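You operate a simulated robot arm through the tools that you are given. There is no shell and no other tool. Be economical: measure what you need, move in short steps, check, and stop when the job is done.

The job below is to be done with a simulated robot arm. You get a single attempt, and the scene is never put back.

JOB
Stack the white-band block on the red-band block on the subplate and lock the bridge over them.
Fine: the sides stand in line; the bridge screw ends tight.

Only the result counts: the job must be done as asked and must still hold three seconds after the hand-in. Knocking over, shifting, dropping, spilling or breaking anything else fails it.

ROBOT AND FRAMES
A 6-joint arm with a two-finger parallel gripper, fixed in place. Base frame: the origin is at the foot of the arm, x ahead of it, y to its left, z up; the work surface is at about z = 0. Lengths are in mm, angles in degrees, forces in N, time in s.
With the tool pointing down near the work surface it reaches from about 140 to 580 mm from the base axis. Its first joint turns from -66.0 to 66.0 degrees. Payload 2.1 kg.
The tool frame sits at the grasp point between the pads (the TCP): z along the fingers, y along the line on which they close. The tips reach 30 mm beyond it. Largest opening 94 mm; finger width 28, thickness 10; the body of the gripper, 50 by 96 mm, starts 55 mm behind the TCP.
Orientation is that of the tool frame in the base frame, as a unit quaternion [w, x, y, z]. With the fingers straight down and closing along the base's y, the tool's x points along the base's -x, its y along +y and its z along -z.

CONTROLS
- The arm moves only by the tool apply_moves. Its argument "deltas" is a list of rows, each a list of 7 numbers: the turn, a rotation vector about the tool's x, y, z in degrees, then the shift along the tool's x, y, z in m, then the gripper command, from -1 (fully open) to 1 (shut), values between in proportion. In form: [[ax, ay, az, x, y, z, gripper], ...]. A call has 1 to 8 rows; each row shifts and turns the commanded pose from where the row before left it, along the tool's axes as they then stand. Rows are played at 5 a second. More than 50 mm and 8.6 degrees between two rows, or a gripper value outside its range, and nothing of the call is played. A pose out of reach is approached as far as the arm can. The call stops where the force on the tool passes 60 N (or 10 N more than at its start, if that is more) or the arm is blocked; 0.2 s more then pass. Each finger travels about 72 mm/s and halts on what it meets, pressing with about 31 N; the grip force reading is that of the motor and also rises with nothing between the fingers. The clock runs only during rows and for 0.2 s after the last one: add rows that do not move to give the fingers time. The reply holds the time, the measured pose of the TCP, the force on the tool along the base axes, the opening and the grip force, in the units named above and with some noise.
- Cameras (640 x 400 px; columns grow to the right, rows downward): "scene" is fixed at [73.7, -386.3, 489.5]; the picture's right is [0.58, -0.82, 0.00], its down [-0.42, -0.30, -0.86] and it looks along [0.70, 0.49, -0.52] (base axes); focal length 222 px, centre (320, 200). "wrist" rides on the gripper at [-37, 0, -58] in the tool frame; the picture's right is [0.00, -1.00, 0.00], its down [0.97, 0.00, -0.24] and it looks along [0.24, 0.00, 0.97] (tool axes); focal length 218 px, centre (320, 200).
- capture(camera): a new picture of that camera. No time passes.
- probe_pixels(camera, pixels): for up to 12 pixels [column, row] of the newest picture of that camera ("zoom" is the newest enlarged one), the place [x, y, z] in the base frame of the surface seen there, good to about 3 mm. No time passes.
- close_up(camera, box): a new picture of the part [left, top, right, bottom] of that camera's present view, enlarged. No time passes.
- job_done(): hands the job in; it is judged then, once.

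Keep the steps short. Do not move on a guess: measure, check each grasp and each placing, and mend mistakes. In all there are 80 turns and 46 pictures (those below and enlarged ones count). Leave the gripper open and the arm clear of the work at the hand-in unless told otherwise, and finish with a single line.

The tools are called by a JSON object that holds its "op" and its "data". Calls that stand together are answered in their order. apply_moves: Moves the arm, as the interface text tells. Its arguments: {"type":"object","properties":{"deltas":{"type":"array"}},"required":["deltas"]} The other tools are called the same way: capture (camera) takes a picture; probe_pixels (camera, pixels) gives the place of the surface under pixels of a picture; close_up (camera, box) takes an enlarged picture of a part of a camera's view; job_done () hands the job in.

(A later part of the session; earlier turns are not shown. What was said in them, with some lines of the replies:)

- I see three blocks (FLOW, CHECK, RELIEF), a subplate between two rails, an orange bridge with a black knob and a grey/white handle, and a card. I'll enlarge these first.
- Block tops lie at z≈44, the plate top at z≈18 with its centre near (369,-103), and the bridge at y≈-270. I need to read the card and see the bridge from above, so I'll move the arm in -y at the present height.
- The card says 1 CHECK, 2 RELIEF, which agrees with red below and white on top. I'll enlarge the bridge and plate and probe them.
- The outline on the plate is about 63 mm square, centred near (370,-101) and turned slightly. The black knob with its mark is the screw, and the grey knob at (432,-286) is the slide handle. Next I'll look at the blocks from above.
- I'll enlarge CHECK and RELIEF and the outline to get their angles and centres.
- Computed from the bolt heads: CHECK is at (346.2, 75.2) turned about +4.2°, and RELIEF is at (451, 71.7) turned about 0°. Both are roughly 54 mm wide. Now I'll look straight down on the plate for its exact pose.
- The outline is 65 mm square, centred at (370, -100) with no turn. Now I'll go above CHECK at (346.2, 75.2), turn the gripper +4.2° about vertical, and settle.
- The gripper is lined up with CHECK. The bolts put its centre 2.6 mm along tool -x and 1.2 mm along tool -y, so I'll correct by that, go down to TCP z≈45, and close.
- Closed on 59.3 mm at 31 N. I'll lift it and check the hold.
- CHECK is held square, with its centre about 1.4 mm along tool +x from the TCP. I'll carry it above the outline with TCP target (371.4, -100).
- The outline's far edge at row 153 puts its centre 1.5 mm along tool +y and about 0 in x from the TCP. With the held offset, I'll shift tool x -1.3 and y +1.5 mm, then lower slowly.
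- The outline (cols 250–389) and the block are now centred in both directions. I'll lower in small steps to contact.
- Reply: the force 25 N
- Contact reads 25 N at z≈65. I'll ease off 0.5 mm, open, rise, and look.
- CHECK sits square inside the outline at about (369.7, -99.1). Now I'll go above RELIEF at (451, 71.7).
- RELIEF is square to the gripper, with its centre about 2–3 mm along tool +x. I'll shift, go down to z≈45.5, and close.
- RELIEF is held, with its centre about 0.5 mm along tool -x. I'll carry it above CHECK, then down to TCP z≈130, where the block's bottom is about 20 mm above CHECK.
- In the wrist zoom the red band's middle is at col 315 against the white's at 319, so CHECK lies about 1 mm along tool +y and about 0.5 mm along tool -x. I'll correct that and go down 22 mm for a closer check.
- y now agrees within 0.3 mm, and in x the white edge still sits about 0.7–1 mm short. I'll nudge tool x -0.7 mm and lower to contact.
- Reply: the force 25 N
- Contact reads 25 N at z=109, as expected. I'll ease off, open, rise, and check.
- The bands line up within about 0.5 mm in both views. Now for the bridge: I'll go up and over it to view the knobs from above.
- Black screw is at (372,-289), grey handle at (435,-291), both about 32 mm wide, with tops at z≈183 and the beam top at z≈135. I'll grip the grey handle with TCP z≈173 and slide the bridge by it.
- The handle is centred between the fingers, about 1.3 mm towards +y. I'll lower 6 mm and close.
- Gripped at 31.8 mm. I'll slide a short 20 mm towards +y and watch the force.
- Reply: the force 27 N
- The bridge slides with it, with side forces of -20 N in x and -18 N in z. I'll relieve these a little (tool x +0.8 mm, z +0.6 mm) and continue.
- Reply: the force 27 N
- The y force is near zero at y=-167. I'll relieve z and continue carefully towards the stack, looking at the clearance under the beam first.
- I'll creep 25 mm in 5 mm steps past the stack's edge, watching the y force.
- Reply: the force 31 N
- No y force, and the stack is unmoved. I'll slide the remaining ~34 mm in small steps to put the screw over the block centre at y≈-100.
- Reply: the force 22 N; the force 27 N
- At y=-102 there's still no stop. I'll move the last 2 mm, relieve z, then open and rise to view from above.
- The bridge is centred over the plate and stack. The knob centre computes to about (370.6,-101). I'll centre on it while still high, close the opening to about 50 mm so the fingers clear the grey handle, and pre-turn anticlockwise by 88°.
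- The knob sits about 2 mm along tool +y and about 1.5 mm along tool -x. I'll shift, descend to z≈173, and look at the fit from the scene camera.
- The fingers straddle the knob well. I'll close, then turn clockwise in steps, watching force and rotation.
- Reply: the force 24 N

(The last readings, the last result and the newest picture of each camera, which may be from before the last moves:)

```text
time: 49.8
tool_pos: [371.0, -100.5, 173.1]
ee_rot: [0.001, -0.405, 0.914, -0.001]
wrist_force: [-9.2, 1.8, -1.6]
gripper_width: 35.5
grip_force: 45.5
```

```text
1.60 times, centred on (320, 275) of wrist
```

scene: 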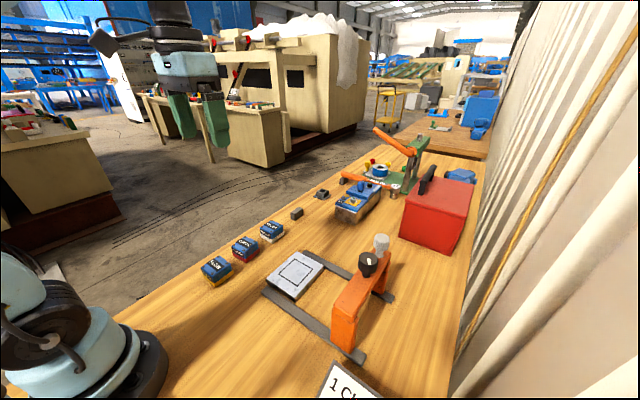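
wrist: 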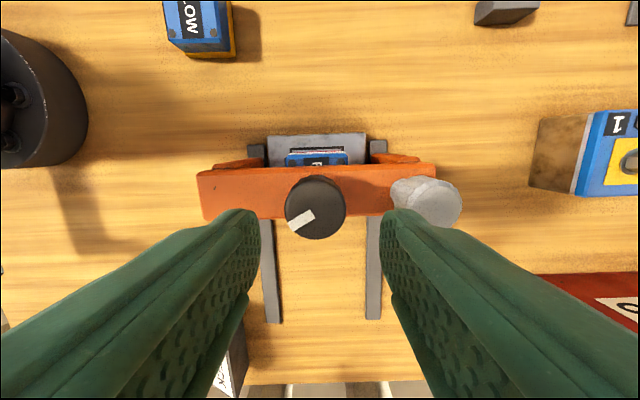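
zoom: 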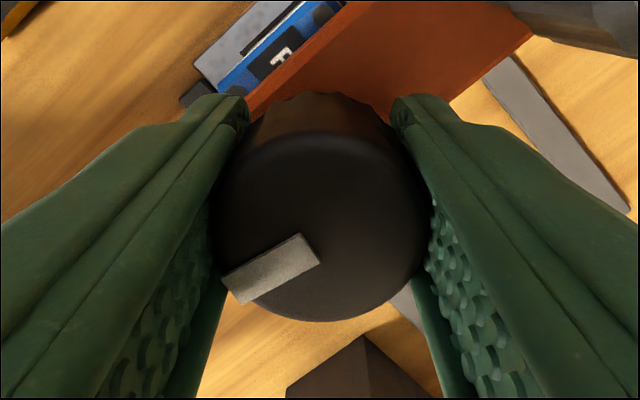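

The mark stays fixed relative to the fingers, so the knob turns with the gripper. I'll continue clockwise.

{"op": "apply_moves", "data": {"deltas": [[0, 0, 8, 0, 0, 0, 0.8], [0, 0, 8, 0, 0, 0, 0.8], [0, 0, 8, 0, 0, 0, 0.8], [0, 0, 8, 0, 0, 0, 0.8], [0, 0, 8, 0, 0, 0, 0.8], [0, 0, 8, 0, 0, 0, 0.8], [0, 0, 8, 0, 0, 0, 0.8], [0, 0, 8, 0, 0, 0, 0.8]]}}

{"op": "apply_moves", "data": {"deltas": [[0, 0, 8, 0, 0, 0, 0.8], [0, 0, 8, 0, 0, 0, 0.8], [0, 0, 8, 0, 0, 0, 0.8], [0, 0, 8, 0, 0, 0, 0.8], [0, 0, 8, 0, 0, 0, 0.8], [0, 0, 8, 0, 0, 0, 0.8], [0, 0, 8, 0, 0, 0, 0.8], [0, 0, 8, 0, 0, 0, 0.8]]}}

{"op": "close_up", "data": {"camera": "wrist", "box": [200, 150, 440, 400]}}

```text
time: 51.6
tool_pos: [370.7, -101.4, 172.2]
ee_rot: [0.001, 0.141, 0.99, 0.001]
wrist_force: [7.3, -1.9, -28.5]
gripper_width: 35.0
grip_force: 45.1
```

```text
time: 53.4
tool_pos: [370.0, -100.9, 172.4]
ee_rot: [0.001, 0.643, 0.766, -0.001]
wrist_force: [-9.3, -6.1, 3.2]
gripper_width: 35.4
grip_force: 45.0
```

```text
1.60 times, centred on (320, 275) of wrist
```

zoom: 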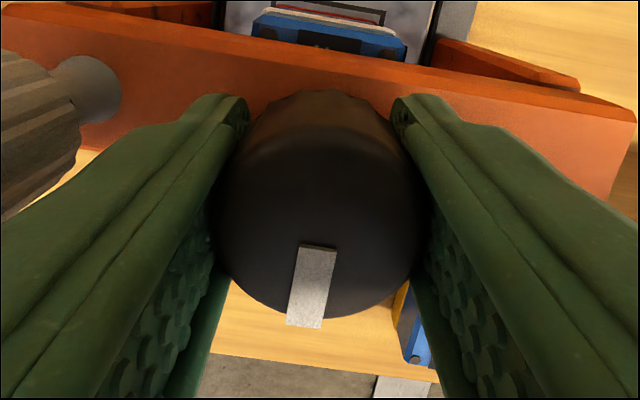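

The mark has lagged about 55° behind the fingers (it now points straight down in the picture), so the screw met resistance and the grip slipped. To test tightness I'll grip harder (1.0), turn 24° more, and see whether the mark lags fully.

{"op": "apply_moves", "data": {"deltas": [[0, 0, 0, 0, 0, 0, 1], [0, 0, 0, 0, 0, 0, 1], [0, 0, 8, 0, 0, 0, 1], [0, 0, 8, 0, 0, 0, 1], [0, 0, 8, 0, 0, 0, 1], [0, 0, 0, 0, 0, 0, 1]]}}

{"op": "close_up", "data": {"camera": "wrist", "box": [200, 150, 440, 400]}}

```text
time: 54.8
tool_pos: [369.6, -99.9, 173.7]
ee_rot: [0.001, 0.789, 0.615, 0.001]
wrist_force: [-16.7, 0.9, 0.6]
gripper_width: 35.4
grip_force: 44.8
```

```text
1.60 times, centred on (320, 275) of wrist
```

zoom: 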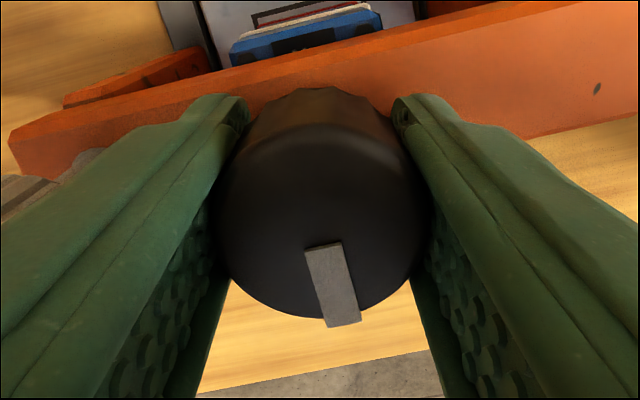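

The mark moved a full 24° against the fingers while the knob stayed still, so the screw is tight. I'll open to 50 mm, rise clear, and check.

{"op": "apply_moves", "data": {"deltas": [[0, 0, 0, 0, 0, 0, 0.3], [0, 0, 0, 0, 0, 0, -0.06], [0, 0, 0, 0, 0, 0, -0.06], [0, 0, 0, 0, 0, 0, -0.06], [0, 0, 0, 0, 0, -0.03, -0.06], [0, 0, 0, 0, 0, -0.045, -0.06], [0, 0, 0, 0, 0, -0.04, -0.06], [0, 0, 0, 0, 0, 0, -1]]}}

{"op": "apply_moves", "data": {"deltas": [[0, 0, -8, 0, 0, -0.02, -1], [0, 0, -8, 0, 0, -0.02, -1], [0, 0, -8, 0, 0, 0, -1], [0, 0, -8, 0, 0, 0, -1], [0, 0, -8, 0, 0, 0, -1], [0, 0, -8, 0, 0, 0, -1], [0, 0, -8, 0, 0, 0, -1], [0, 0, -8, 0, 0, 0, -1]]}}

{"op": "apply_moves", "data": {"deltas": [[0, 0, -8, 0, 0, 0, -1], [0, 0, -8, 0, 0, 0, -1], [0, 0, -8, 0, 0, 0, -1], [0, 0, -8, 0, 0, 0, -1], [0, 0, -8, 0, 0, 0, -1], [0, 0, 0, 0, 0, 0, -1], [0, 0, 0, 0, 0, 0, -1]]}}

{"op": "capture", "data": {"camera": "wrist"}}

{"op": "close_up", "data": {"camera": "scene", "box": [260, 200, 350, 300]}}

```text
time: 56.6
tool_pos: [369.5, -100.1, 289.6]
ee_rot: [0.002, 0.789, 0.615, 0.0]
wrist_force: [-0.3, 0.2, 0.0]
gripper_width: 94.2
grip_force: 0.0
```

```text
time: 58.4
tool_pos: [371.5, -99.2, 327.5]
ee_rot: [0.001, 0.341, 0.94, -0.001]
wrist_force: [-0.6, 0.2, 0.7]
gripper_width: 93.9
grip_force: 0.0
```

```text
time: 60.0
tool_pos: [370.8, -99.7, 327.3]
ee_rot: [0.001, 0.001, 1.0, -0.001]
wrist_force: [-0.5, 0.4, 0.1]
gripper_width: 94.2
grip_force: 0.0
```

```text
5 pictures are left
```

wrist: 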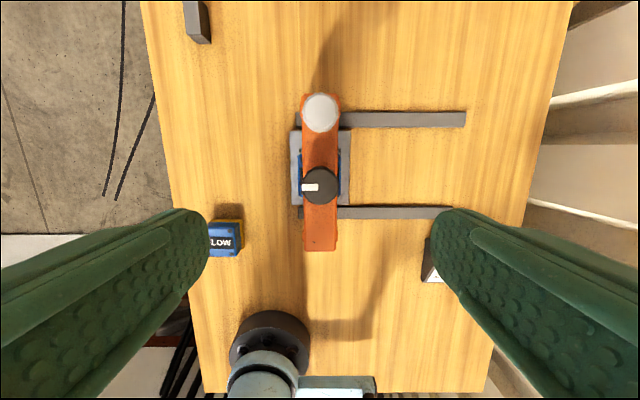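

```text
4.00 times, centred on (305, 250) of scene
```

zoom: 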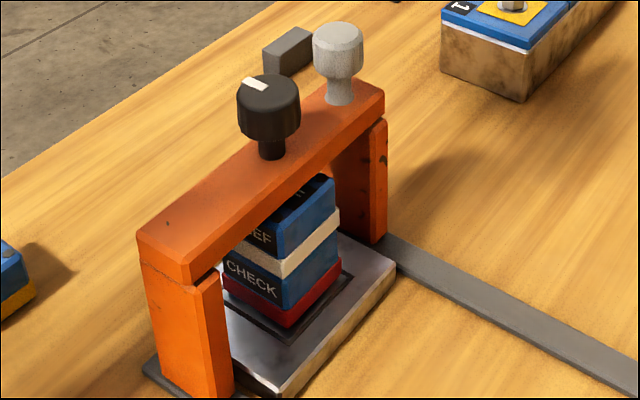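

The mark turned about 130° clockwise before it stopped. The bridge sits over the stack, the bands are in line, and nothing else has moved. The gripper is open and well above the work, so I'm handing in.

{"op": "job_done", "data": {}}

```text
The job is handed in.
```

The white-band RELIEF block is stacked on the red-band CHECK block on the subplate, sides in line within about 0.5 mm, and the bridge is over them with its screw turned clockwise until the grip slipped.
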